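You operate a simulated robot arm through the tools that you are given. There is no shell and no other tool.

You are at the controls of a simulated robot arm. One attempt, no reset.

TASK
Sand the brown felt hat smooth on the lathe at slow speed.
Fine: use the red pad and put it back; switch off; leave the lever at Slow and the hat on the lathe. Set down upright: pad.
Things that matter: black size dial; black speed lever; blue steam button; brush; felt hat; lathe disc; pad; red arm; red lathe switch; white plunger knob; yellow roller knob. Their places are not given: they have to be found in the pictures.

The check looks at the end state, three seconds after you hand in, the way a careful person would. Anything else that was tipped, shoved, dropped, spilled or broken makes it a failure.

THE ROBOT
A 7-joint arm with a two-finger parallel gripper, fixed in place. Base frame: the origin is at the foot of the arm, x ahead of it, y to its left, z up. Units: mm, rad, N and s.
With the tool pointing down near the work surface it reaches from about 400 to 900 mm from the base axis. Its first joint turns from -2.496 to 2.496 rad. Payload 3 kg.
Tool frame: the origin (TCP) lies between the finger pads and is the grasp point; the fingertips stand 30 mm ahead of it; z points along the fingers, y is the line along which they close. Largest opening 94 mm; finger width 28, thickness 10; the body of the gripper, 50 by 96 mm, starts 55 mm behind the TCP.
Orientation is told as [roll, pitch, yaw] about the base's x, y, z axes, in that order, counted from this pose: with the fingers straight down and closing along the base's y, the tool's x points along the base's -x, its y along +y and its z along -z.

THE INTERFACE
- The arm moves only by the tool move_arm. Its argument "motion" is a list of rows, each an object of numbers (a shift or turn left out is 0, a gripper value left out holds the last): "x", "y", "z": the shift along the tool's x, y, z in units of 200 mm (1.0 is 200 mm); "ax", "ay", "az": the turn, a rotation vector about the tool's x, y, z in units of 45 degrees (1.0 is 45 degrees); "jaw": the finger opening in mm, from 0 to 94. In form: [{"x": .., "y": .., "z": .., "ax": .., "ay": .., "az": .., "jaw": ..}, ...]. A call has 1 to 20 rows; each row is the pose to reach, as a shift and turn from the pose commanded when the call began, along the tool's axes at that moment. A call with a number of a shift or a turn outside -1 to 1 is refused whole. Rows are played at 5 a second. More than 50 mm and 0.15 rad between two rows, or a gripper value outside its range, and nothing of the call is played. Where a pose cannot be reached the arm comes as near as it can. A force on the tool above 60 N (or 10 N above the force at the start of the call, whichever is more), or a blocked arm, ends the call early, and 0.2 s more pass. The fingers move at their own pace (about 72 mm/s each) and stop on an object; they squeeze with about 31 N. The grip force told is the motor's: it shows also when the fingers shut on nothing. Time passes only in rows, and 0.2 s behind the last, so rows that repeat a pose let the fingers close. The reply holds the time, the measured pose of the TCP, the force on the tool along the base axes, the opening and the grip force, in the units named above and with some noise, with the torque about the TCP (base axes, N m) and any sound that the robot's microphone picked up, and new pictures: "views" is both (left out), scene, wrist or none.
- Cameras (640 x 400 px; columns grow to the right, rows downward): "scene" is fixed at [412.6, 506.1, 1655.6]; the picture's right is [-0.82, -0.57, 0.00], its down [-0.48, 0.70, -0.52] and it looks along [0.30, -0.43, -0.85] (base axes); focal length 252 px, centre (320, 200). "wrist" rides on the gripper at [76, 14, -103] in the tool frame; the picture's right is [-0.18, 0.98, 0.00], its down [-0.75, -0.14, -0.64] and it looks along [-0.63, -0.12, 0.77] (tool axes); focal length 243 px, centre (320, 200).
- point_at(camera, pixels): for up to 12 pixels [column, row] of the newest picture of that camera ("zoom" is the newest enlarged one), the place [x, y, z] in the base frame of the surface seen there, good to about 3 mm, but the place of the scene camera against the robot may be out by one fixed shift of up to 18 mm in any direction. No time passes.
- enlarge(camera, box): a new picture of the part [left, top, right, bottom] of that camera's present view, enlarged. No time passes.
- sign_off(): hands the job in; it is judged then, once.

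Open the gripper and draw the arm clear of the work before you hand the job in, unless the task says otherwise.

The tools are called after "Emit:" by a JSON object that holds its "api" and its "payload". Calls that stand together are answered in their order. move_arm: Moves the arm, as the interface text tells. Its arguments: {"type":"object","properties":{"motion":{"type":"array","items":{"type":"object","properties":{"x":{"type":"number"},"y":{"type":"number"},"z":{"type":"number"},"ax":{"type":"number"},"ay":{"type":"number"},"az":{"type":"number"},"jaw":{"type":"number"}}}},"views":{"type":"string","enum":["both","scene","wrist","none"]}},"required":["motion"]} The other tools are called the same way: point_at (camera, pixels) gives the place of the surface under pixels of a picture; enlarge (camera, box) takes an enlarged picture of a part of a camera's view; sign_off () hands the job in.

At the start:

```text
t: 0.0
position: [438.3, 104.9, 1366.6]
orientation: [-0.002, 0.0, 0.0]
ft_force: [-0.1, -0.2, 0.3]
ft_torque: [-0.02, -0.01, -0.02]
gripper_width: 94.0
finger_force: 0.0
```

scene: 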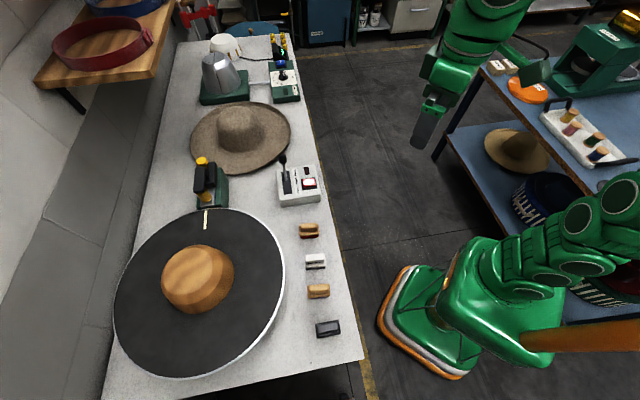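
wrist: 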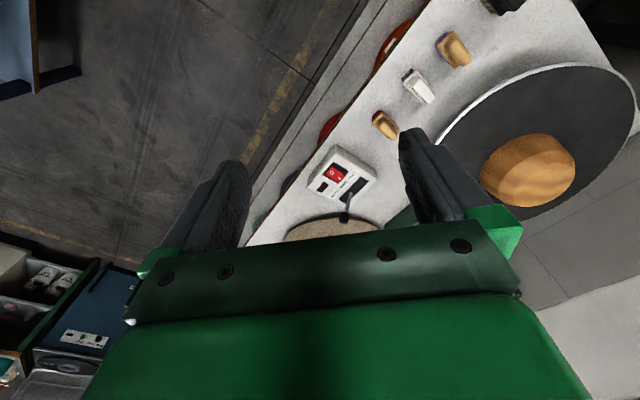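

The scene shows a lathe disc with a wooden block (around 200,285), a felt hat on the bench (240,135), a control box (297,185), and pads (310,230), (315,261), (318,291), (328,328). I'll enlarge these areas to identify everything.

Emit:
{"api": "enlarge", "payload": {"camera": "scene", "box": [260, 140, 360, 220]}}

Emit:
{"api": "enlarge", "payload": {"camera": "scene", "box": [270, 210, 370, 350]}}

Emit:
{"api": "enlarge", "payload": {"camera": "scene", "box": [180, 20, 320, 220]}}

Emit:
{"api": "enlarge", "payload": {"camera": "scene", "box": [100, 150, 300, 390]}}

Emit:
{"api": "enlarge", "payload": {"camera": "scene", "box": [440, 20, 640, 200]}}

```text
5.00 times, centred on (310, 180) of scene
```

zoom: 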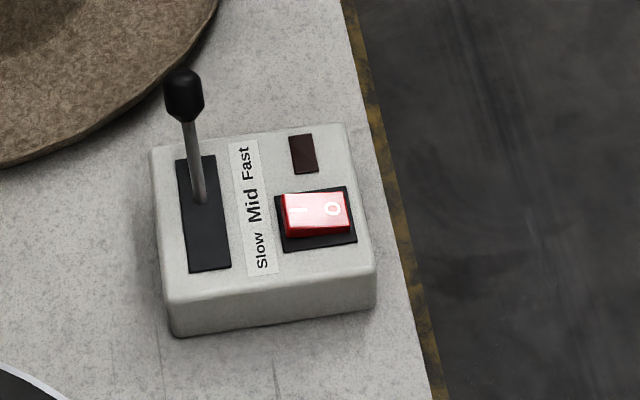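

```text
2.86 times, centred on (320, 280) of scene
```

zoom: 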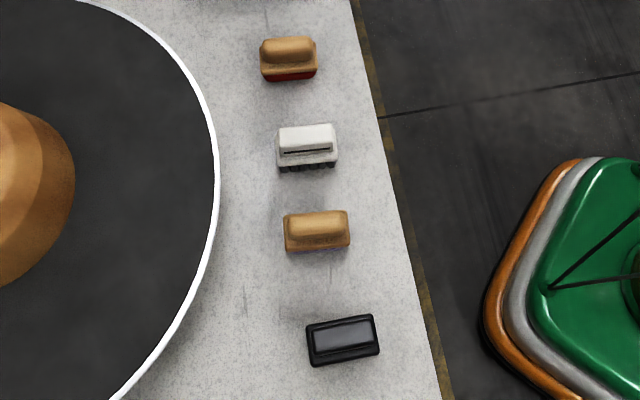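

```text
2.00 times, centred on (250, 120) of scene
```

zoom: 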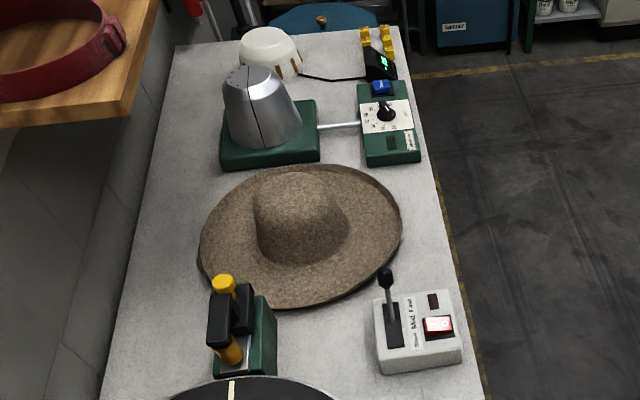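

```text
1.67 times, centred on (200, 270) of scene
```

zoom: 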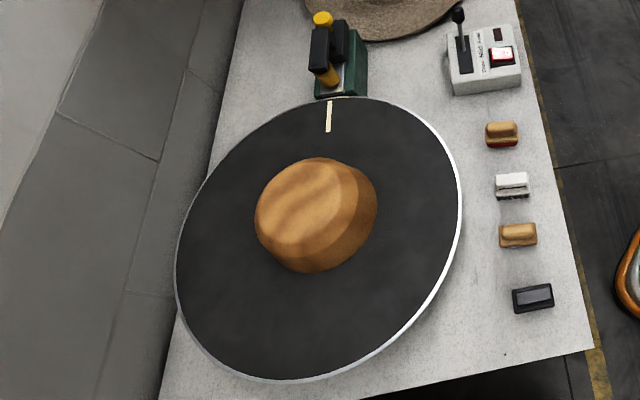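

```text
2.22 times, centred on (540, 110) of scene
```

zoom: 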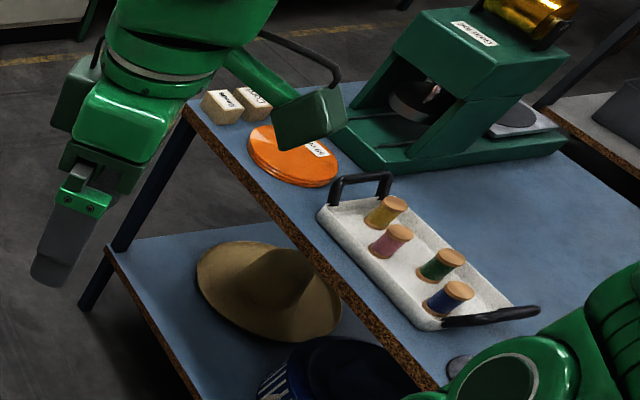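

I'll get places for the main items from the scene picture (control box, pads, disc, block, hat, roller).

Emit:
{"api": "point_at", "payload": {"camera": "scene", "pixels": [[309, 231], [315, 259], [318, 289], [328, 327], [308, 184], [282, 158], [200, 265], [205, 215], [240, 118], [200, 140], [290, 140], [240, 172]]}}

Emit:
{"api": "point_at", "payload": {"camera": "scene", "pixels": [[114, 295], [284, 290], [205, 207], [170, 376], [180, 262], [225, 265], [200, 285], [190, 305], [205, 163], [330, 350], [300, 215], [350, 340]]}}

Emit:
{"api": "point_at", "payload": {"camera": "wrist", "pixels": [[382, 122], [418, 84], [452, 48], [335, 173], [345, 216], [355, 187], [525, 160], [345, 165], [375, 180], [320, 196], [475, 190], [570, 150]]}}

```text
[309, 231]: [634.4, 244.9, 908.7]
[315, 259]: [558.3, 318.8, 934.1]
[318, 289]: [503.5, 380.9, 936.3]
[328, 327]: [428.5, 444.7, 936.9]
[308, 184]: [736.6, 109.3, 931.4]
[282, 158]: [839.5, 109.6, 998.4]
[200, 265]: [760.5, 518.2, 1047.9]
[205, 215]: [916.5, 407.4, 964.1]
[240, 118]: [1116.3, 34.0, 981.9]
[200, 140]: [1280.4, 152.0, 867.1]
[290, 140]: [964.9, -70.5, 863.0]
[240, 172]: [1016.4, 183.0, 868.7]
```

```text
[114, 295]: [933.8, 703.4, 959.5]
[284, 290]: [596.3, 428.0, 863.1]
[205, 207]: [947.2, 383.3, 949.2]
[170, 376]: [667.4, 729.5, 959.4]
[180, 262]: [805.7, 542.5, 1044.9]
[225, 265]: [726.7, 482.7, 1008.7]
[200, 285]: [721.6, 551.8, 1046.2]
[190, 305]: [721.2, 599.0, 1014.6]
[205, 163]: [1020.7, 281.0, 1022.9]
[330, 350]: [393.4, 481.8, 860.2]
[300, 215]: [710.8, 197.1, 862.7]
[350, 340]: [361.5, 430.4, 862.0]
```

```text
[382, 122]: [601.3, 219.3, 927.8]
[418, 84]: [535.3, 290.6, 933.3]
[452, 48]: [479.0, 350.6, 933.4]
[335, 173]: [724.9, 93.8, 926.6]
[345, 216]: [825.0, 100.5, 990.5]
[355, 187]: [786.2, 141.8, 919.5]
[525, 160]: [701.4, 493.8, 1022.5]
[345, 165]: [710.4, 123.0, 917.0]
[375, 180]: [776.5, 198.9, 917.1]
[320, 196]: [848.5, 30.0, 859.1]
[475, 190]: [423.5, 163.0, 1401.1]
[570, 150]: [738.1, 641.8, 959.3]
```

The disc and bench lie at z≈960 and 862. I'll look closer via the wrist camera at the pads and the control box to compare the two cameras on the same features.

Emit:
{"api": "enlarge", "payload": {"camera": "wrist", "box": [290, 130, 390, 230]}}

Emit:
{"api": "enlarge", "payload": {"camera": "wrist", "box": [360, 0, 530, 150]}}

Emit:
{"api": "enlarge", "payload": {"camera": "scene", "box": [180, 90, 310, 190]}}

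```text
4.00 times, centred on (340, 180) of wrist
```

zoom: 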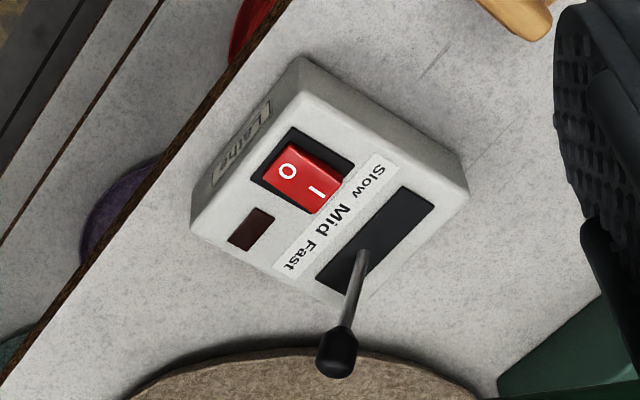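

```text
2.67 times, centred on (445, 75) of wrist
```

zoom: 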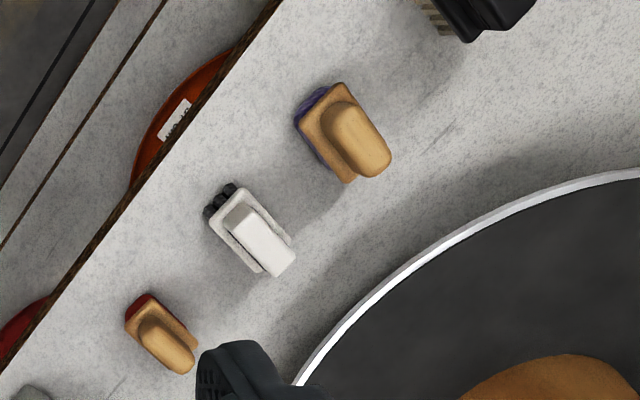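

```text
4.00 times, centred on (245, 140) of scene
```

zoom: 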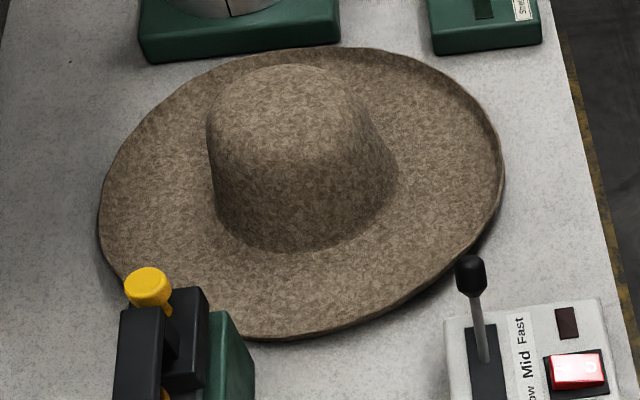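

The first pad (309,231) has the red underside and the third has purple. Now I measure the hat brim edge heights and the crown from this zoom.

Emit:
{"api": "point_at", "payload": {"camera": "zoom", "pixels": [[500, 170], [495, 200], [475, 235], [440, 275], [390, 308], [330, 325], [270, 332], [215, 310], [105, 225], [130, 150], [270, 55], [430, 80]]}}

Emit:
{"api": "point_at", "payload": {"camera": "zoom", "pixels": [[290, 80], [290, 130], [225, 110], [350, 100], [300, 230], [390, 180], [222, 200], [520, 200], [505, 190], [460, 250], [420, 330], [330, 345]]}}

Emit:
{"api": "point_at", "payload": {"camera": "scene", "pixels": [[430, 320], [400, 60], [450, 380], [480, 20], [420, 130], [380, 240]]}}

```text
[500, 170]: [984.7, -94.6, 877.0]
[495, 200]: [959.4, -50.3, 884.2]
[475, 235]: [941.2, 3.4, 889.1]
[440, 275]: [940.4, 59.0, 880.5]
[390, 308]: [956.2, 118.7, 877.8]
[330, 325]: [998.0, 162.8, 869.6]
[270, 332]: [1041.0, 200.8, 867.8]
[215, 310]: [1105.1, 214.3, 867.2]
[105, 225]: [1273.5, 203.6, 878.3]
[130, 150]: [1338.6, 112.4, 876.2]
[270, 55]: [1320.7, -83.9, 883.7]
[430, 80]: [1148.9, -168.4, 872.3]
```

```text
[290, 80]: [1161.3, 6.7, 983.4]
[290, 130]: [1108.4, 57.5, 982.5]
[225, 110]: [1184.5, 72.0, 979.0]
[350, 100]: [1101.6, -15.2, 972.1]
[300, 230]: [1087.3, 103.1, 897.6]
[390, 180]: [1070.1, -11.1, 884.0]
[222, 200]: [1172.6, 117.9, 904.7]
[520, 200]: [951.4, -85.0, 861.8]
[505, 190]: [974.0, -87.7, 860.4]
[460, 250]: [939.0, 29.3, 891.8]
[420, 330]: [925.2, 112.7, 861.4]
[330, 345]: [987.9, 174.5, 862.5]
```

```text
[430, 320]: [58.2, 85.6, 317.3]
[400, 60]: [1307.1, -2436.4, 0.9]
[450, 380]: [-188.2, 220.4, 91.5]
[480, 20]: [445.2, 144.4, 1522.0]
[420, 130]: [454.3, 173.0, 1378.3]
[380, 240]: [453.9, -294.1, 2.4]
```

The near brim edge at about (940,20) is lifted to z≈890, leaving room for a finger under it. I'll compare matching features (switch O, I, lamp, box slot ends) in both cameras to find the scene shift.

Emit:
{"api": "point_at", "payload": {"camera": "scene", "pixels": [[312.6, 182.0], [305.6, 182.2], [306.8, 170.8], [294.0, 172.5], [297.5, 193.0], [284.8, 158.0]]}}

Emit:
{"api": "point_at", "payload": {"camera": "wrist", "pixels": [[332.3, 172.8], [339.3, 177.8], [322.8, 187.3], [341, 199], [359, 177], [343.5, 216]]}}

```text
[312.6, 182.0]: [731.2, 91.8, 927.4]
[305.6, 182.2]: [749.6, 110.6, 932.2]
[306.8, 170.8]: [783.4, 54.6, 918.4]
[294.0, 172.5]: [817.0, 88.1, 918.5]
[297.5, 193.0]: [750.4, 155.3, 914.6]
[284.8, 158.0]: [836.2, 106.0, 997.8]
```

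```text
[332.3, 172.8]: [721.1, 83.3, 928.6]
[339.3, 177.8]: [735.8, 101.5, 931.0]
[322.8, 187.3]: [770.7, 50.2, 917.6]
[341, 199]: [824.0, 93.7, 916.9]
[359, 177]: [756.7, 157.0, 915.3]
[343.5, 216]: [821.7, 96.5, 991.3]
```

The scene camera reads about 12 mm too far in x and 8 mm in y relative to the robot-side wrist camera. The switch sits with the I side high, so it's off. I'll move nearer for a good look at the control box.

Emit:
{"api": "move_arm", "payload": {"motion": [{"x": -0.12, "z": 0.18}, {"x": -0.25, "z": 0.36}, {"x": -0.38, "z": 0.55}, {"x": -0.5, "z": 0.74}, {"x": -0.5, "z": 0.9}], "views": "both"}}

```text
t: 1.2
position: [538.1, 104.8, 1185.9]
orientation: [0.0, 0.001, -0.001]
ft_force: [-0.8, 0.4, -0.1]
ft_torque: [0.0, 0.0, -0.02]
gripper_width: 93.8
finger_force: 0.0
```

scene: 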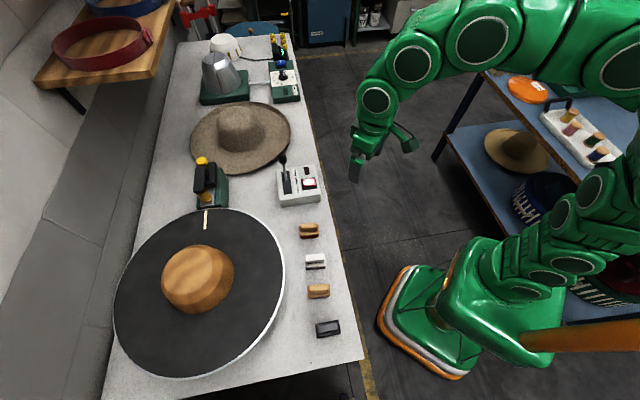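
wrist: 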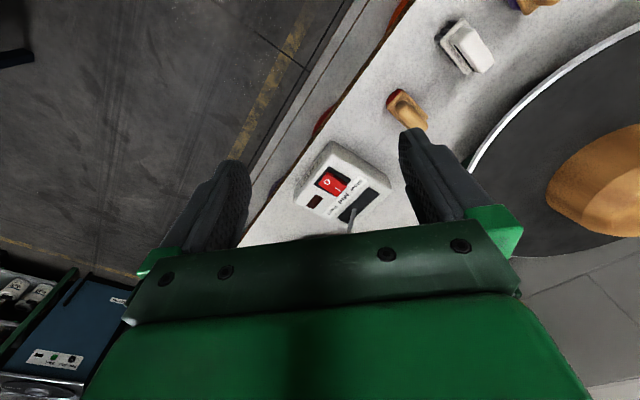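

The control box is at (345,185) in the wrist view. I enlarge it to read the lever and switch positions.

Emit:
{"api": "enlarge", "payload": {"camera": "wrist", "box": [280, 70, 440, 240]}}

```text
2.35 times, centred on (360, 155) of wrist
```

zoom: 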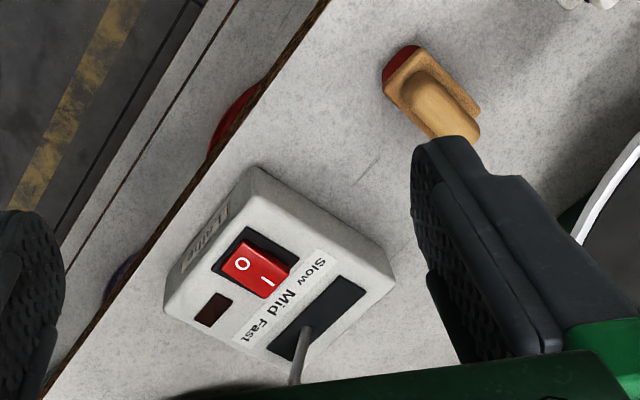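

Emit:
{"api": "point_at", "payload": {"camera": "zoom", "pixels": [[242, 263], [266, 280], [214, 310], [340, 276], [364, 290], [272, 345], [292, 358], [306, 330], [392, 275], [252, 170], [166, 295], [298, 365]]}}

Emit:
{"api": "point_at", "payload": {"camera": "zoom", "pixels": [[400, 65], [386, 85], [480, 108], [420, 48], [405, 88], [460, 125], [430, 105], [440, 70], [350, 180], [470, 70], [415, 130], [255, 245]]}}

```text
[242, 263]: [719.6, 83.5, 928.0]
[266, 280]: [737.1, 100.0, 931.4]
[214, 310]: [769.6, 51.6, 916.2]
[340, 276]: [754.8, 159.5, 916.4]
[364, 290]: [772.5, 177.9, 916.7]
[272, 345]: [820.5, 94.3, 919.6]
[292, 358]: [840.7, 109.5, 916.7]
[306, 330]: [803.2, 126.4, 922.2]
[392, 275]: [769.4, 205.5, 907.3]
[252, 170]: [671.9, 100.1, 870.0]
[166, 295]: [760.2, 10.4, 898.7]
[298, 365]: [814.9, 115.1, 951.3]
```

```text
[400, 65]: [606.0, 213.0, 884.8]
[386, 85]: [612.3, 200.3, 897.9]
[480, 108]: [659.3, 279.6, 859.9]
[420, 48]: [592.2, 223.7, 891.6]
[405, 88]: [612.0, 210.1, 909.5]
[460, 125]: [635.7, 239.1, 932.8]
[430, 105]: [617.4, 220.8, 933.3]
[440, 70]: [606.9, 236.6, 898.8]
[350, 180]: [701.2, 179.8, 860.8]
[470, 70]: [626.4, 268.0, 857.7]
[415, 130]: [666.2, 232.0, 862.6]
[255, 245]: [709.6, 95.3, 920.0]
```

The lever leans to Fast with its slot running from about (764,169) [Slow] to (831,102) [Fast]. Now I look at the hat brim and the bench edge next to it for a pinch grasp.

Emit:
{"api": "enlarge", "payload": {"camera": "scene", "box": [230, 90, 330, 180]}}

```text
4.44 times, centred on (280, 135) of scene
```

zoom: 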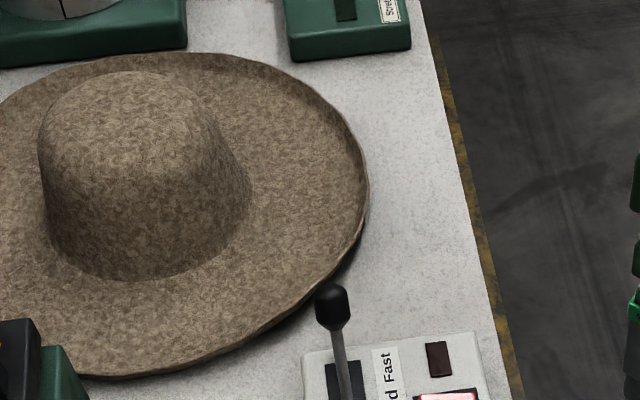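

Emit:
{"api": "point_at", "payload": {"camera": "zoom", "pixels": [[475, 270], [450, 180], [425, 80], [488, 340], [360, 180], [362, 220], [340, 255], [315, 285], [270, 315], [220, 345], [330, 150], [345, 230]]}}

Emit:
{"api": "point_at", "payload": {"camera": "zoom", "pixels": [[335, 240], [320, 232], [300, 220], [280, 210], [260, 200], [245, 193], [350, 200], [325, 195], [300, 190], [275, 187], [255, 185], [240, 183]]}}

Emit:
{"api": "point_at", "payload": {"camera": "zoom", "pixels": [[275, 308], [265, 295], [250, 280], [235, 265], [215, 250], [200, 240], [170, 365], [120, 375], [165, 340], [155, 300], [370, 200], [366, 160]]}}

```text
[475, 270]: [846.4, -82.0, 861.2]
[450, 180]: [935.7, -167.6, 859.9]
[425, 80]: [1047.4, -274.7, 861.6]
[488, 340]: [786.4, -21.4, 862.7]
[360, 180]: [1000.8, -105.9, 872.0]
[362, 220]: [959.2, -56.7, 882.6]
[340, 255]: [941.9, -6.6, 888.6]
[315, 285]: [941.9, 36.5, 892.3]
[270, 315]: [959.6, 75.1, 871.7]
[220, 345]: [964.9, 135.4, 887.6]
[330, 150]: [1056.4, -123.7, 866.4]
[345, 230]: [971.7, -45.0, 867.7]
```

```text
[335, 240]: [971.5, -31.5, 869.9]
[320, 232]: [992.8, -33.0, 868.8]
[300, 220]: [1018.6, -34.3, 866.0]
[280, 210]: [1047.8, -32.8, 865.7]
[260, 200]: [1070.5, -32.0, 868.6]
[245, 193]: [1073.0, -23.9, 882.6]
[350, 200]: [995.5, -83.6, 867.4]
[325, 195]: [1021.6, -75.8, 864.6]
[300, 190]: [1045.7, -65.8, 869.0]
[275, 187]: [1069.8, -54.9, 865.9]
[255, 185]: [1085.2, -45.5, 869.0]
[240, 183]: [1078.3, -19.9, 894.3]
```

```text
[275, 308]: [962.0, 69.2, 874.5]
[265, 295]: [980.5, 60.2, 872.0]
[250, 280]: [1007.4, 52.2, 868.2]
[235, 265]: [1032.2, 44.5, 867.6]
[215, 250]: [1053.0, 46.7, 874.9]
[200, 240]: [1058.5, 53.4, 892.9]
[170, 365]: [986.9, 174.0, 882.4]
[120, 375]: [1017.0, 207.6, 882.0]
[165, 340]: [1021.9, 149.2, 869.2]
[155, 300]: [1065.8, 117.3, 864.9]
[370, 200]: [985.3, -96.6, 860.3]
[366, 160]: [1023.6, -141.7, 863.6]
```

The brim is flat with its outer rim curled up to z≈890, so it can be pinched at the near edge with a tilted gripper. First I'll set the lever to Slow: close the jaw, turn the tool 45° and go to the Fast side of the knob, high above it.

Emit:
{"api": "move_arm", "payload": {"motion": [{"x": -0.17, "y": -0.03, "az": -0.17, "jaw": 0}, {"x": -0.34, "y": -0.06, "az": -0.34}, {"x": -0.51, "y": -0.09, "az": -0.51}, {"x": -0.68, "y": -0.12, "az": -0.68}, {"x": -0.84, "y": -0.15, "az": -0.84}, {"x": -1.0, "y": -0.18, "az": -1.0}], "views": "both"}}

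```text
t: 2.6
position: [738.7, 68.6, 1184.6]
orientation: [-0.001, -0.002, 0.786]
ft_force: [0.2, 0.8, 0.1]
ft_torque: [-0.01, 0.0, -0.01]
gripper_width: 0.0
finger_force: 30.7
```

scene: 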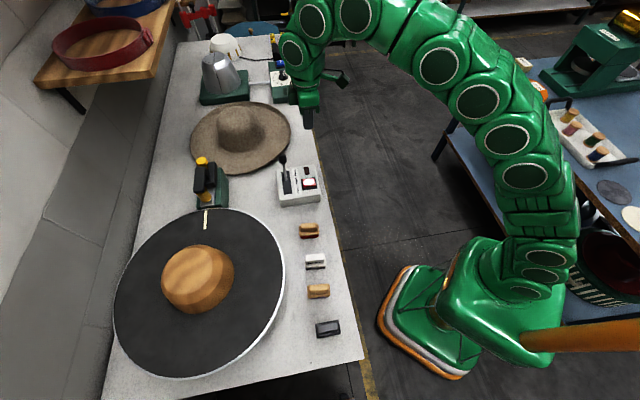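
wrist: 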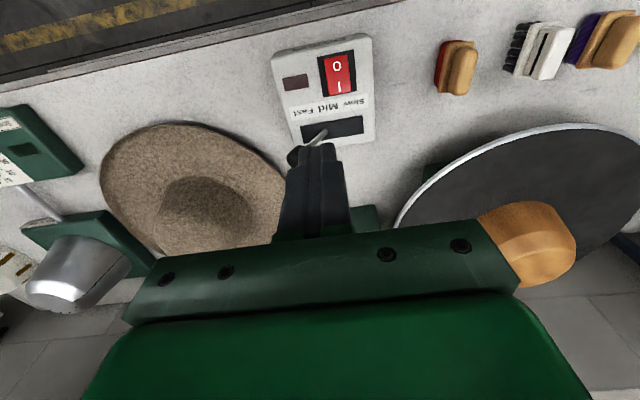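

This view shows the control box, hat, pads and disc at once. I'll measure the lever knob, hat rim and disc from the wrist camera, which is tied to the robot frame.

Emit:
{"api": "enlarge", "payload": {"camera": "wrist", "box": [80, 100, 340, 260]}}

Emit:
{"api": "enlarge", "payload": {"camera": "wrist", "box": [260, 20, 400, 160]}}

Emit:
{"api": "point_at", "payload": {"camera": "wrist", "pixels": [[180, 123], [235, 137], [262, 158], [125, 138], [103, 165], [280, 185], [210, 200], [205, 185], [295, 155], [420, 190], [500, 140], [590, 125]]}}

```text
2.46 times, centred on (210, 180) of wrist
```

zoom: 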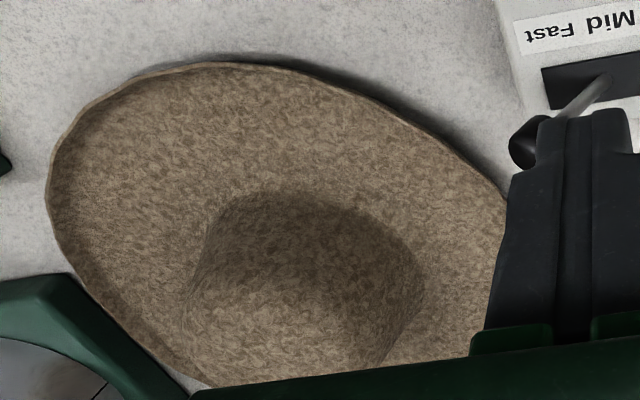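

```text
2.86 times, centred on (330, 90) of wrist
```

zoom: 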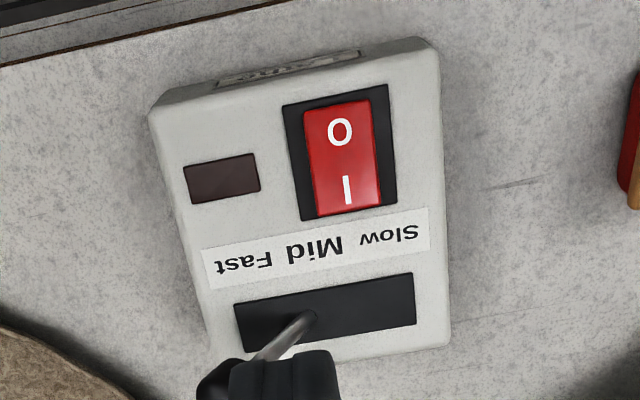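

```text
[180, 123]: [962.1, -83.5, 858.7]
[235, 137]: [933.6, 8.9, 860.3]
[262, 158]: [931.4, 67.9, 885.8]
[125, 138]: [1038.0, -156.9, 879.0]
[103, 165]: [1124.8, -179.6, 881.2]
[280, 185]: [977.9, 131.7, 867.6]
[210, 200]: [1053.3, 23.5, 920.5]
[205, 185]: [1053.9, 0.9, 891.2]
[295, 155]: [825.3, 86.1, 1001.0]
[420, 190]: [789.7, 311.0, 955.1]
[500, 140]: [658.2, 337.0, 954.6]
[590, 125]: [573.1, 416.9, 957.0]
```

I read the slot corners, lever stem and switch from this zoom.

Emit:
{"api": "point_at", "payload": {"camera": "zoom", "pixels": [[238, 307], [412, 276], [414, 321], [243, 350], [309, 317], [280, 340], [212, 378], [340, 132], [347, 190], [340, 160], [222, 178], [440, 340]]}}

Emit:
{"api": "enlarge", "payload": {"camera": "wrist", "box": [80, 100, 340, 260]}}

```text
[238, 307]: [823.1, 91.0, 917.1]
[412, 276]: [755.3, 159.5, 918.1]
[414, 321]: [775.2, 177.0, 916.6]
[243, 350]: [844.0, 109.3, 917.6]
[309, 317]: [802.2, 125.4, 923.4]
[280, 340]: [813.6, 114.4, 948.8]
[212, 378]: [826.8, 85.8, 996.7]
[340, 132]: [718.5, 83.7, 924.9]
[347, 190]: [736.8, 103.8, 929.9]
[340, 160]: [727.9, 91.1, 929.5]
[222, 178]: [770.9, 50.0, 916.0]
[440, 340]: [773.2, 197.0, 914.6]
```

```text
2.46 times, centred on (210, 180) of wrist
```

zoom: 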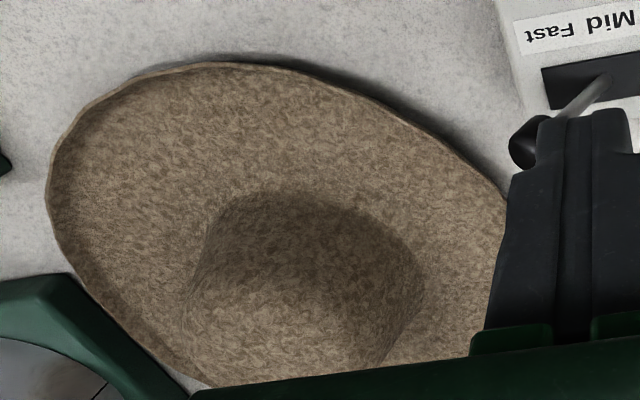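

The slot centre is about (799,134), the knob is about 45 mm to the Fast side at z≈985. I move to the Fast side of the knob, about (866,67), then lower beside it.

Emit:
{"api": "move_arm", "payload": {"motion": [{"x": -0.15, "y": -0.153}, {"x": -0.3, "y": -0.306}, {"x": -0.447, "y": -0.458}, {"x": -0.447, "y": -0.458, "z": 0.23}, {"x": -0.447, "y": -0.458, "z": 0.46}, {"x": -0.447, "y": -0.458, "z": 0.69}, {"x": -0.447, "y": -0.458, "z": 0.923}, {"x": -0.447, "y": -0.458, "z": 0.923}], "views": "both"}}

```text
t: 4.4
position: [864.5, 66.5, 1000.2]
orientation: [0.002, 0.0, 0.786]
ft_force: [0.4, 1.7, 0.1]
ft_torque: [-0.02, -0.01, 0.0]
gripper_width: 0.0
finger_force: 31.4
out of reach, approached as far as the arm can: row 2, 3, 4, 5
```

scene: 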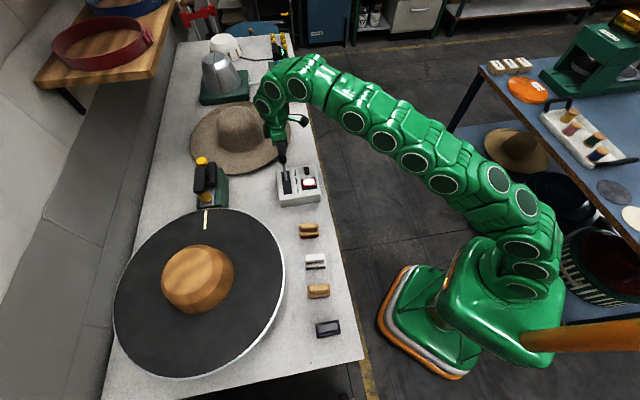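
wrist: 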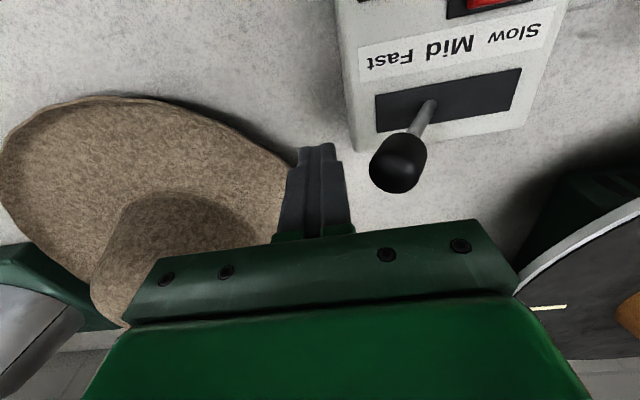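

The fingers are beside the knob (knob at (398,160) in the wrist view). I check its place before pushing.

Emit:
{"api": "point_at", "payload": {"camera": "wrist", "pixels": [[398, 160], [385, 165], [412, 158], [400, 185], [418, 122], [378, 160], [427, 105], [395, 135]]}}

```text
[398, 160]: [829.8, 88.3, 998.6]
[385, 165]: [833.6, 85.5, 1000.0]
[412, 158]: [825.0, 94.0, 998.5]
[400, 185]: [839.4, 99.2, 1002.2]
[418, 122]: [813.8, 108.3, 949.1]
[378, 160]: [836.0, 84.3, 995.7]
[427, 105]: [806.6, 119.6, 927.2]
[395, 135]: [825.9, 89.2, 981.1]
```

Knob centre is at about (833,99,988), in line with the fingers. I push along tool +y toward Slow in small steps.

Emit:
{"api": "move_arm", "payload": {"motion": [{"y": 0.09}, {"y": 0.13}, {"y": 0.17}, {"y": 0.21}, {"y": 0.25}, {"y": 0.29}, {"y": 0.33}, {"y": 0.37}, {"y": 0.41}, {"y": 0.45}, {"y": 0.49}, {"y": 0.53}, {"y": 0.55}], "views": "both"}}

```text
t: 5.3
position: [841.6, 89.6, 1006.3]
orientation: [-0.008, -0.01, 0.78]
ft_force: [5.1, -2.0, 9.6]
ft_torque: [0.06, 0.05, -0.05]
gripper_width: 0.1
finger_force: 31.0
stopped in row 4: the force on the tool passed its limit at 71 N (the readings are from after the stop); the commanded pose is now the measured one
```

scene: 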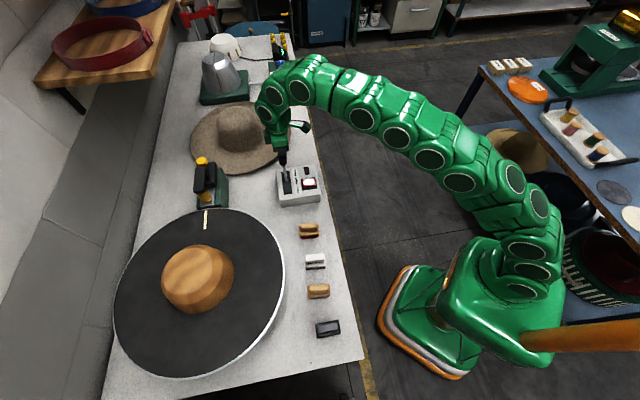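
wrist: 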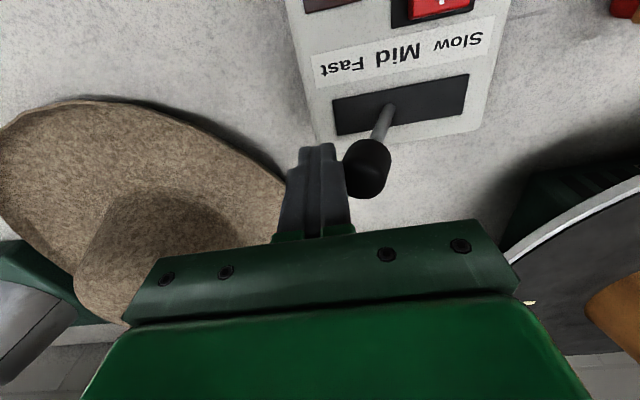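

The push stopped at 71 N with the lever perhaps slightly moved. I enlarge to see the lever's state.

Emit:
{"api": "enlarge", "payload": {"camera": "wrist", "box": [280, 40, 480, 240]}}

Emit:
{"api": "enlarge", "payload": {"camera": "scene", "box": [250, 120, 340, 220]}}

Emit:
{"api": "point_at", "payload": {"camera": "wrist", "pixels": [[367, 160], [378, 130], [385, 115], [350, 165], [385, 165], [368, 190]]}}

```text
2.00 times, centred on (380, 140) of wrist
```

zoom: 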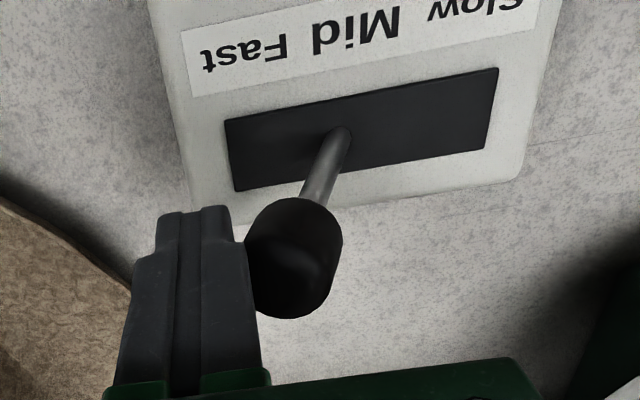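

```text
4.00 times, centred on (295, 170) of scene
```

zoom: 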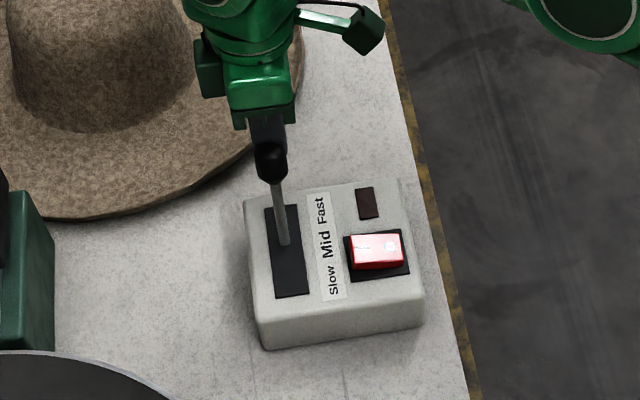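

```text
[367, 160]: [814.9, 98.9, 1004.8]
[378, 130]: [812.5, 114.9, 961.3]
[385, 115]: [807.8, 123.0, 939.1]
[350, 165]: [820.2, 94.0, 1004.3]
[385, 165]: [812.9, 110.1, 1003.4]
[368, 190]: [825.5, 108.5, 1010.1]
```

The lever did move a bit toward Mid (knob now near (818,104,1002)). I continue pushing but more slowly, at 3 mm per row.

Emit:
{"api": "move_arm", "payload": {"motion": [{"y": 0.015}, {"y": 0.03}, {"y": 0.045}, {"y": 0.06}, {"y": 0.075}, {"y": 0.09}, {"y": 0.105}, {"y": 0.12}, {"y": 0.135}, {"y": 0.15}, {"y": 0.165}, {"y": 0.18}], "views": "wrist"}}

```text
t: 6.3
position: [835.4, 96.9, 1010.2]
orientation: [-0.014, -0.017, 0.779]
ft_force: [0.9, -5.0, 11.2]
ft_torque: [0.08, 0.11, 0.07]
gripper_width: 0.0
finger_force: 30.9
stopped in row 4: the force on the tool passed its limit at 63 N (the readings are from after the stop); the commanded pose is now the measured one
```

wrist: 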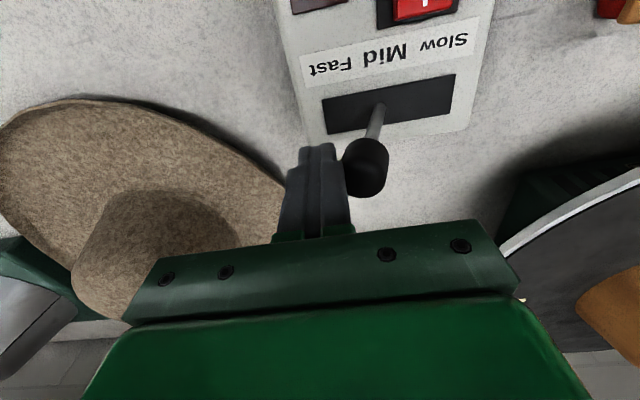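

The knob follows an arc and drags the finger up; the lever itself moves fine. I now follow the arc with the finger (small rise to vertical, then descent) toward Slow.

Emit:
{"api": "move_arm", "payload": {"motion": [{"y": 0.02, "z": -0.006}, {"y": 0.045, "z": -0.013}, {"y": 0.07, "z": -0.018}, {"y": 0.095, "z": -0.021}, {"y": 0.12, "z": -0.023}, {"y": 0.145, "z": -0.024}, {"y": 0.17, "z": -0.023}, {"y": 0.195, "z": -0.021}, {"y": 0.22, "z": -0.018}, {"y": 0.245, "z": -0.013}, {"y": 0.27, "z": -0.006}, {"y": 0.295, "z": 0.002}, {"y": 0.32, "z": 0.011}, {"y": 0.345, "z": 0.02}], "views": "both"}}

```text
t: 7.9
position: [812.9, 118.6, 1015.8]
orientation: [-0.018, -0.016, 0.78]
ft_force: [0.1, -0.1, 1.6]
ft_torque: [0.04, 0.04, 0.02]
gripper_width: 0.1
finger_force: 30.7
stopped in row 7: the force on the tool passed its limit at 62 N (the readings are from after the stop); the commanded pose is now the measured one
```

scene: 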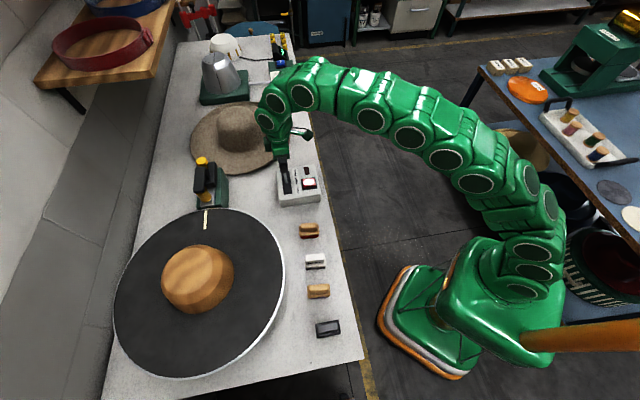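
wrist: 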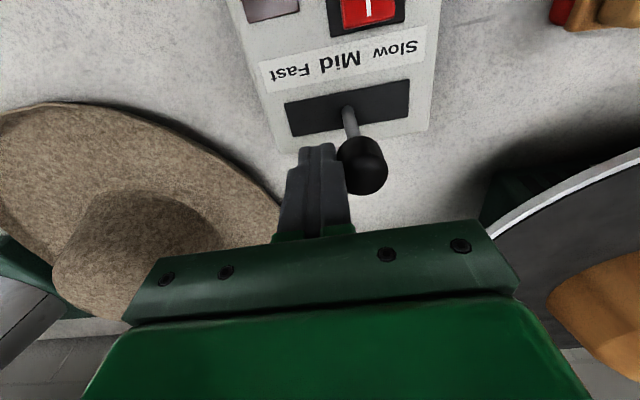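

The lever is now about at Mid. I keep pushing along the descending arc toward Slow.

Emit:
{"api": "move_arm", "payload": {"motion": [{"y": 0.025, "z": 0.001}, {"y": 0.05, "z": 0.003}, {"y": 0.075, "z": 0.006}, {"y": 0.1, "z": 0.011}, {"y": 0.125, "z": 0.018}, {"y": 0.15, "z": 0.026}, {"y": 0.175, "z": 0.036}, {"y": 0.2, "z": 0.047}, {"y": 0.22, "z": 0.056}], "views": "both"}}

```text
t: 9.9
position: [783.3, 150.7, 1004.8]
orientation: [-0.017, -0.018, 0.779]
ft_force: [-0.7, 0.1, -0.2]
ft_torque: [0.0, -0.02, 0.02]
gripper_width: 0.0
finger_force: 31.6
```

scene: 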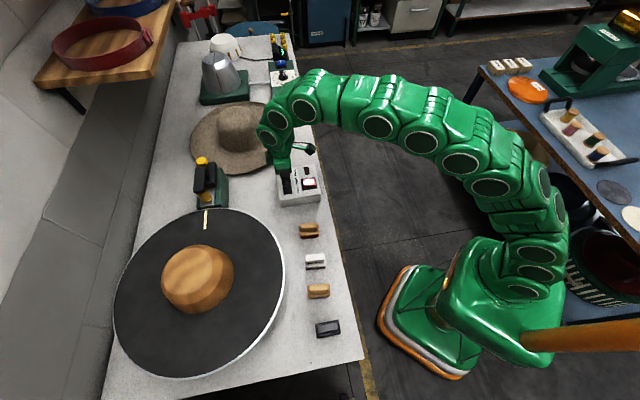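
wrist: 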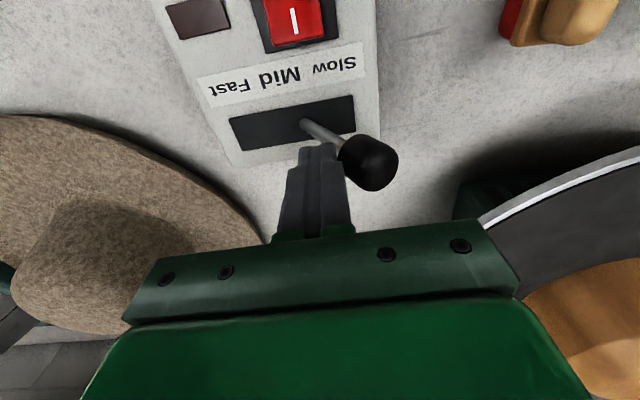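

The force is near zero, so the lever may have settled in Slow. I check its lean.

Emit:
{"api": "enlarge", "payload": {"camera": "wrist", "box": [220, 40, 420, 240]}}

Emit:
{"api": "point_at", "payload": {"camera": "wrist", "pixels": [[372, 160], [355, 160], [388, 160], [372, 180], [325, 133], [310, 125], [360, 145]]}}

```text
2.00 times, centred on (320, 140) of wrist
```

zoom: 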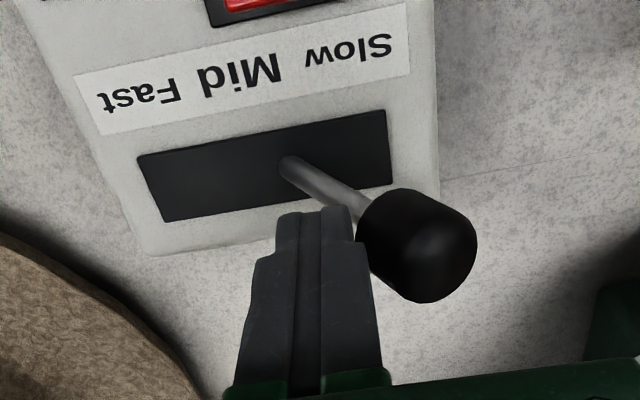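

```text
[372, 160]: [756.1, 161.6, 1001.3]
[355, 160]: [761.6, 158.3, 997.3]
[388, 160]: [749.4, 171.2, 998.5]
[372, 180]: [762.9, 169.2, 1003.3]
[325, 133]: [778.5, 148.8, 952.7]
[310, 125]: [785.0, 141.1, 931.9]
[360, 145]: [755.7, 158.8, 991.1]
```

The lever leans to Slow (knob near (764,171,988), mirrored from Fast). I back off and rise clear.

Emit:
{"api": "move_arm", "payload": {"motion": [{"y": -0.08}, {"y": -0.15, "z": -0.05}, {"y": -0.15, "z": -0.3}, {"y": -0.15, "z": -0.5}, {"y": -0.15, "z": -0.6}], "views": "both"}}

```text
t: 11.1
position: [801.8, 129.1, 1123.0]
orientation: [-0.017, -0.018, 0.779]
ft_force: [0.1, -0.1, 0.1]
ft_torque: [0.04, -0.03, -0.02]
gripper_width: 0.0
finger_force: 30.9
```

scene: 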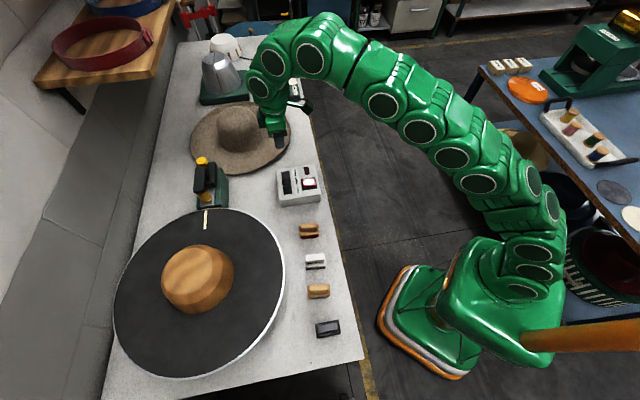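
wrist: 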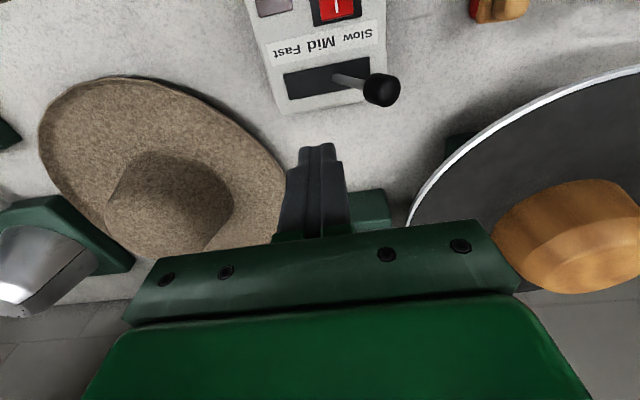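

The lever stays at Slow. I enlarge the hat and the block in this wrist view for robot-frame measurements.

Emit:
{"api": "enlarge", "payload": {"camera": "wrist", "box": [20, 60, 300, 260]}}

```text
2.00 times, centred on (160, 160) of wrist
```

zoom: 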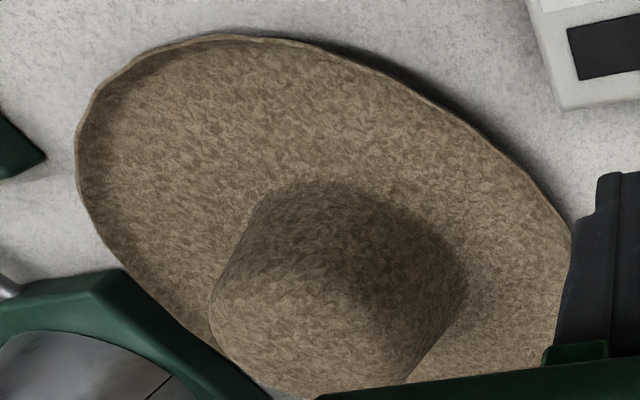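

Emit:
{"api": "point_at", "payload": {"camera": "zoom", "pixels": [[565, 235], [535, 190], [490, 145], [440, 107], [390, 78], [340, 56], [290, 42], [230, 39], [170, 46], [120, 75], [85, 120], [80, 190]]}}

Emit:
{"api": "point_at", "payload": {"camera": "zoom", "pixels": [[430, 107], [420, 115], [405, 128], [390, 142], [375, 157], [360, 172], [350, 190], [325, 52], [318, 62], [310, 75], [300, 95], [290, 130]]}}

Emit:
{"api": "point_at", "payload": {"camera": "wrist", "pixels": [[560, 200], [600, 190], [500, 215], [540, 240], [620, 215], [600, 260], [480, 160], [560, 110], [440, 220], [480, 235], [420, 205], [640, 85]]}}

```text
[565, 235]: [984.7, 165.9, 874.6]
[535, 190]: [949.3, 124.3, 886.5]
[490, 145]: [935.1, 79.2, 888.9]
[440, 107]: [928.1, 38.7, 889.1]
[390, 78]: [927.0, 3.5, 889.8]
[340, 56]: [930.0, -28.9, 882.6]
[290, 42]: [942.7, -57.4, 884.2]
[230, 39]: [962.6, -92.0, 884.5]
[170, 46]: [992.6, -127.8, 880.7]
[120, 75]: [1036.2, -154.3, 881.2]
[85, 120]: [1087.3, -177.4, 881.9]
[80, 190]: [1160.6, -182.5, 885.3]
```

```text
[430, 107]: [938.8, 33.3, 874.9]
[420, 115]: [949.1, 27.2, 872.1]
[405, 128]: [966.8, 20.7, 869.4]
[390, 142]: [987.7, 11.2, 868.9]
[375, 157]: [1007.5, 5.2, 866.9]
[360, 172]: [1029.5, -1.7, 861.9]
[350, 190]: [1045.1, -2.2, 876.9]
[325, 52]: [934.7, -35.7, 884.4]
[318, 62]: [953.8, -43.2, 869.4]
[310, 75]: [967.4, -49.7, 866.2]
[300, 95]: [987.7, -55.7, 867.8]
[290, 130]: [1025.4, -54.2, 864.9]
```

```text
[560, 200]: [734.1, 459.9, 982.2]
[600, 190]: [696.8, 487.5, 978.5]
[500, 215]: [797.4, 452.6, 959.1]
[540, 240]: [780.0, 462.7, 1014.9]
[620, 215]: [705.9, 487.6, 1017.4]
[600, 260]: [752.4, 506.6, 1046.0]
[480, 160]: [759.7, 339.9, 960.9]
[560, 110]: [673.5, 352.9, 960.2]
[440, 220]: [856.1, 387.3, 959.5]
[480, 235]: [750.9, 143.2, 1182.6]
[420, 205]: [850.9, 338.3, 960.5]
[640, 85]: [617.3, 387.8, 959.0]
```

The rim circle fits a centre of about (1133,22), radius 206, with the lip at z≈889 on the near side at (928,21). I first swing the tool to yaw 90° and open the jaw to 18 mm while moving back over (730,21,1100).

Emit:
{"api": "move_arm", "payload": {"motion": [{"x": 0.106, "y": -0.022, "z": 0.02, "az": -0.167, "jaw": 18}, {"x": 0.212, "y": -0.044, "z": 0.04, "az": -0.333}, {"x": 0.318, "y": -0.066, "z": 0.06, "az": -0.5}, {"x": 0.424, "y": -0.088, "z": 0.08, "az": -0.667}, {"x": 0.53, "y": -0.11, "z": 0.1, "az": -0.833}, {"x": 0.636, "y": -0.131, "z": 0.115, "az": -1.0}, {"x": 0.636, "y": -0.131, "z": 0.115, "az": -1.0}], "views": "wrist"}}

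```text
t: 12.7
position: [730.1, 21.9, 1099.6]
orientation: [-0.027, 0.0, 1.565]
ft_force: [1.0, -1.2, -0.3]
ft_torque: [0.02, -0.02, -0.01]
gripper_width: 18.1
finger_force: 0.1
```

wrist: 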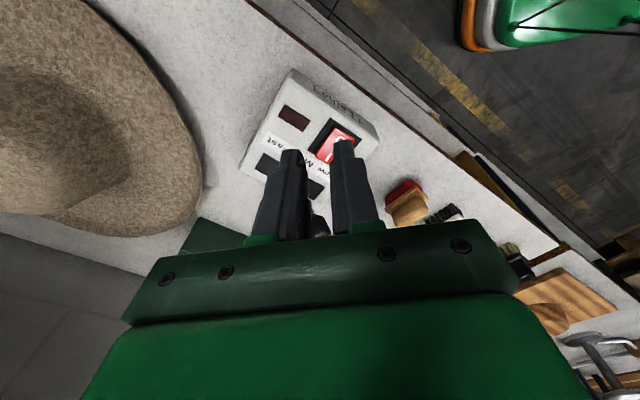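

Yaw is about 90°. Now I tilt the tool forward 43.5° about its x so the fingers point along +x and down at 45°.

Emit:
{"api": "move_arm", "payload": {"motion": [{"ax": 0.162}, {"ax": 0.324}, {"ax": 0.485}, {"ax": 0.647}, {"ax": 0.808}, {"ax": 0.97}, {"ax": 0.97}], "views": "both"}}

```text
t: 14.3
position: [729.7, 21.0, 1100.2]
orientation: [-0.787, 0.001, 1.563]
ft_force: [0.6, 0.2, -0.5]
ft_torque: [0.01, 0.02, -0.02]
gripper_width: 18.0
finger_force: 0.1
```

scene: 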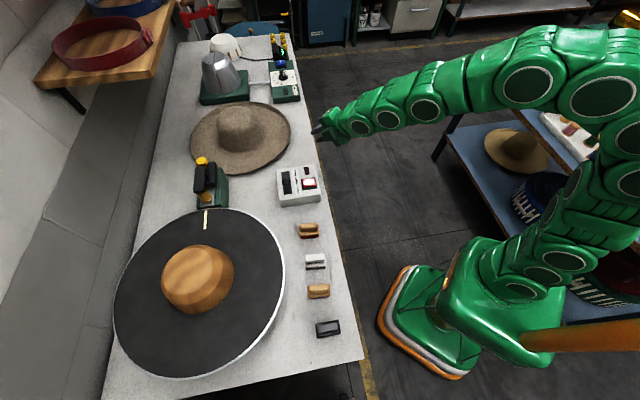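
wrist: 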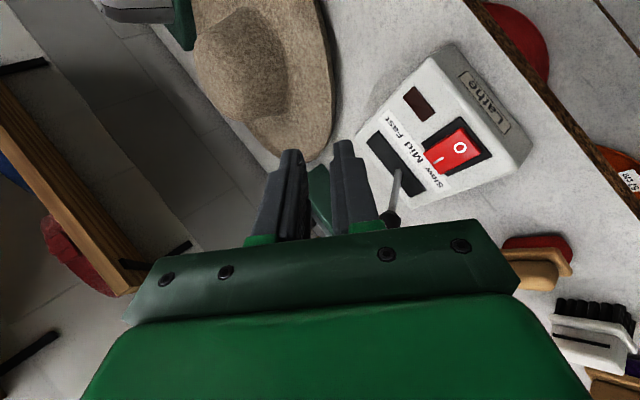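

Orientation is as wanted. I advance along the finger direction to a pre-grasp point about 75 mm before the lip.

Emit:
{"api": "move_arm", "payload": {"motion": [{"y": 0.01, "z": 0.2}, {"y": 0.02, "z": 0.4}, {"y": 0.03, "z": 0.6}, {"y": 0.04, "z": 0.8}, {"y": 0.051, "z": 0.95}, {"y": 0.051, "z": 0.95}], "views": "both"}}

```text
t: 15.7
position: [857.3, 19.1, 959.9]
orientation: [-0.786, 0.0, 1.566]
ft_force: [0.2, -0.1, 0.1]
ft_torque: [0.0, -0.02, -0.02]
gripper_width: 18.1
finger_force: 0.0
```

scene: 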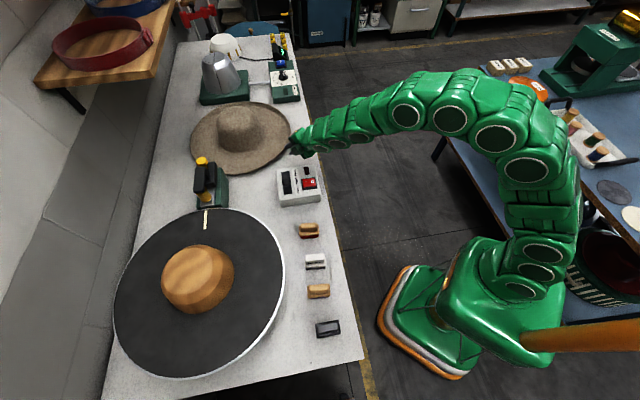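
wrist: 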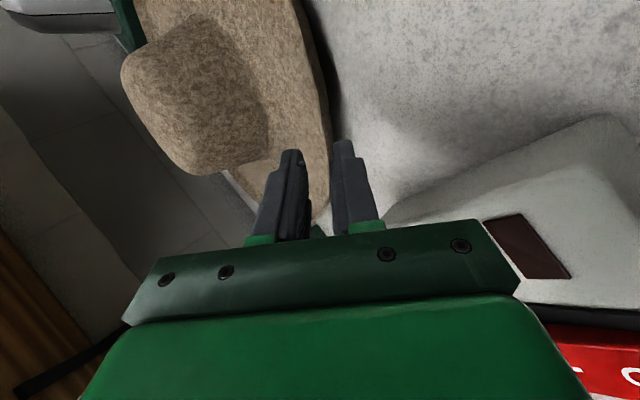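

The rim appears between the two fingers (about (325,150)). I enlarge to check alignment and measure the lip.

Emit:
{"api": "enlarge", "payload": {"camera": "wrist", "box": [240, 60, 400, 240]}}

```text
2.22 times, centred on (320, 150) of wrist
```

zoom: 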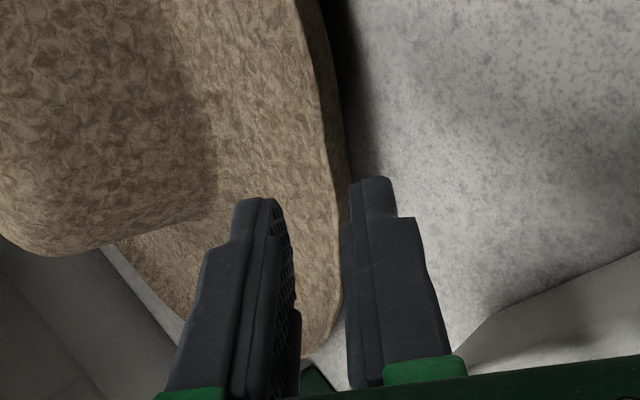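

Emit:
{"api": "point_at", "payload": {"camera": "zoom", "pixels": [[343, 215], [338, 180], [333, 150], [325, 120], [335, 215], [325, 215], [310, 215], [295, 215], [345, 190], [340, 250], [347, 160], [260, 150]]}}

Emit:
{"api": "point_at", "payload": {"camera": "zoom", "pixels": [[328, 150], [322, 150], [315, 150], [305, 150], [290, 150], [275, 150], [240, 150], [340, 145], [360, 150], [340, 230], [335, 280], [345, 175]]}}

```text
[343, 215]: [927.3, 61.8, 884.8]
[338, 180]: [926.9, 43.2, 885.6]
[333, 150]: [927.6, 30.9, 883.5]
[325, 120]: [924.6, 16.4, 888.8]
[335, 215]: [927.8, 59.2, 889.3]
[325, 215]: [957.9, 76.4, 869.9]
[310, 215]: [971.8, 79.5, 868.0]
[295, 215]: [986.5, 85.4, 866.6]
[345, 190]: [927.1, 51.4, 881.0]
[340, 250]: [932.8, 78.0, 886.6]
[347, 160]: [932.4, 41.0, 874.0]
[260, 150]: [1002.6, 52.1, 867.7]
```

```text
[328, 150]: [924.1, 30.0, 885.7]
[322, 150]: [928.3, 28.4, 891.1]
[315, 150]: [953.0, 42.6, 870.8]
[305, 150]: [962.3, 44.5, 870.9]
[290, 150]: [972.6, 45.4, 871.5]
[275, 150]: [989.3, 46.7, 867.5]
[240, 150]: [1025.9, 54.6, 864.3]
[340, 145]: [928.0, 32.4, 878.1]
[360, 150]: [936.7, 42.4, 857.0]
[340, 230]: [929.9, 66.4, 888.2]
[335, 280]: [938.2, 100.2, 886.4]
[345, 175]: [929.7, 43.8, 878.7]
```

The lip is steep (inner slope about 56°, thickness about 5 mm, top edge around (926.5,21,889)). I tilt the tool 12° further down and move to a pre-grasp 15 mm short of the lip with the jaw at 17 mm.

Emit:
{"api": "move_arm", "payload": {"motion": [{"ax": -0.133, "jaw": 17}, {"ax": -0.267}, {"x": -0.005, "y": -0.02, "z": 0.14, "ax": -0.267}, {"x": -0.01, "y": -0.041, "z": 0.275, "ax": -0.267}, {"x": -0.01, "y": -0.041, "z": 0.275, "ax": -0.267}], "views": "wrist"}}

Emit:
{"api": "enlarge", "payload": {"camera": "wrist", "box": [240, 60, 400, 240]}}

```text
t: 16.9
position: [900.9, 22.0, 926.0]
orientation: [-0.577, 0.0, 1.565]
ft_force: [0.6, 0.5, -0.2]
ft_torque: [-0.01, 0.01, 0.03]
gripper_width: 17.2
finger_force: 0.0
```

wrist: 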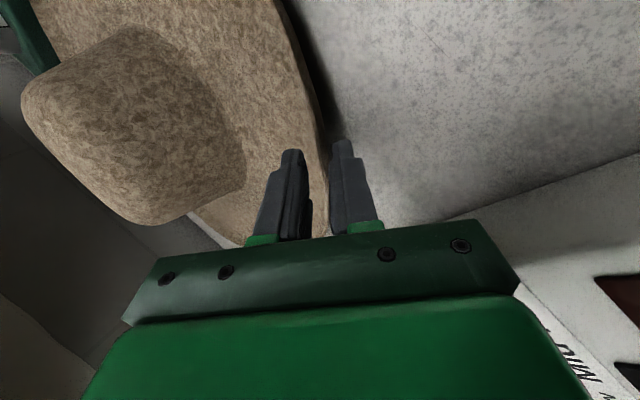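

```text
2.22 times, centred on (320, 150) of wrist
```

zoom: 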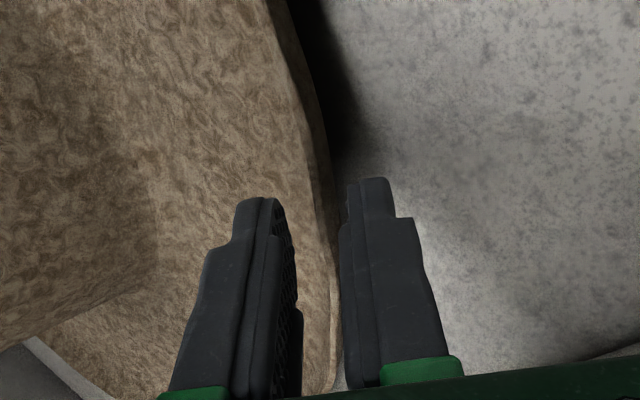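

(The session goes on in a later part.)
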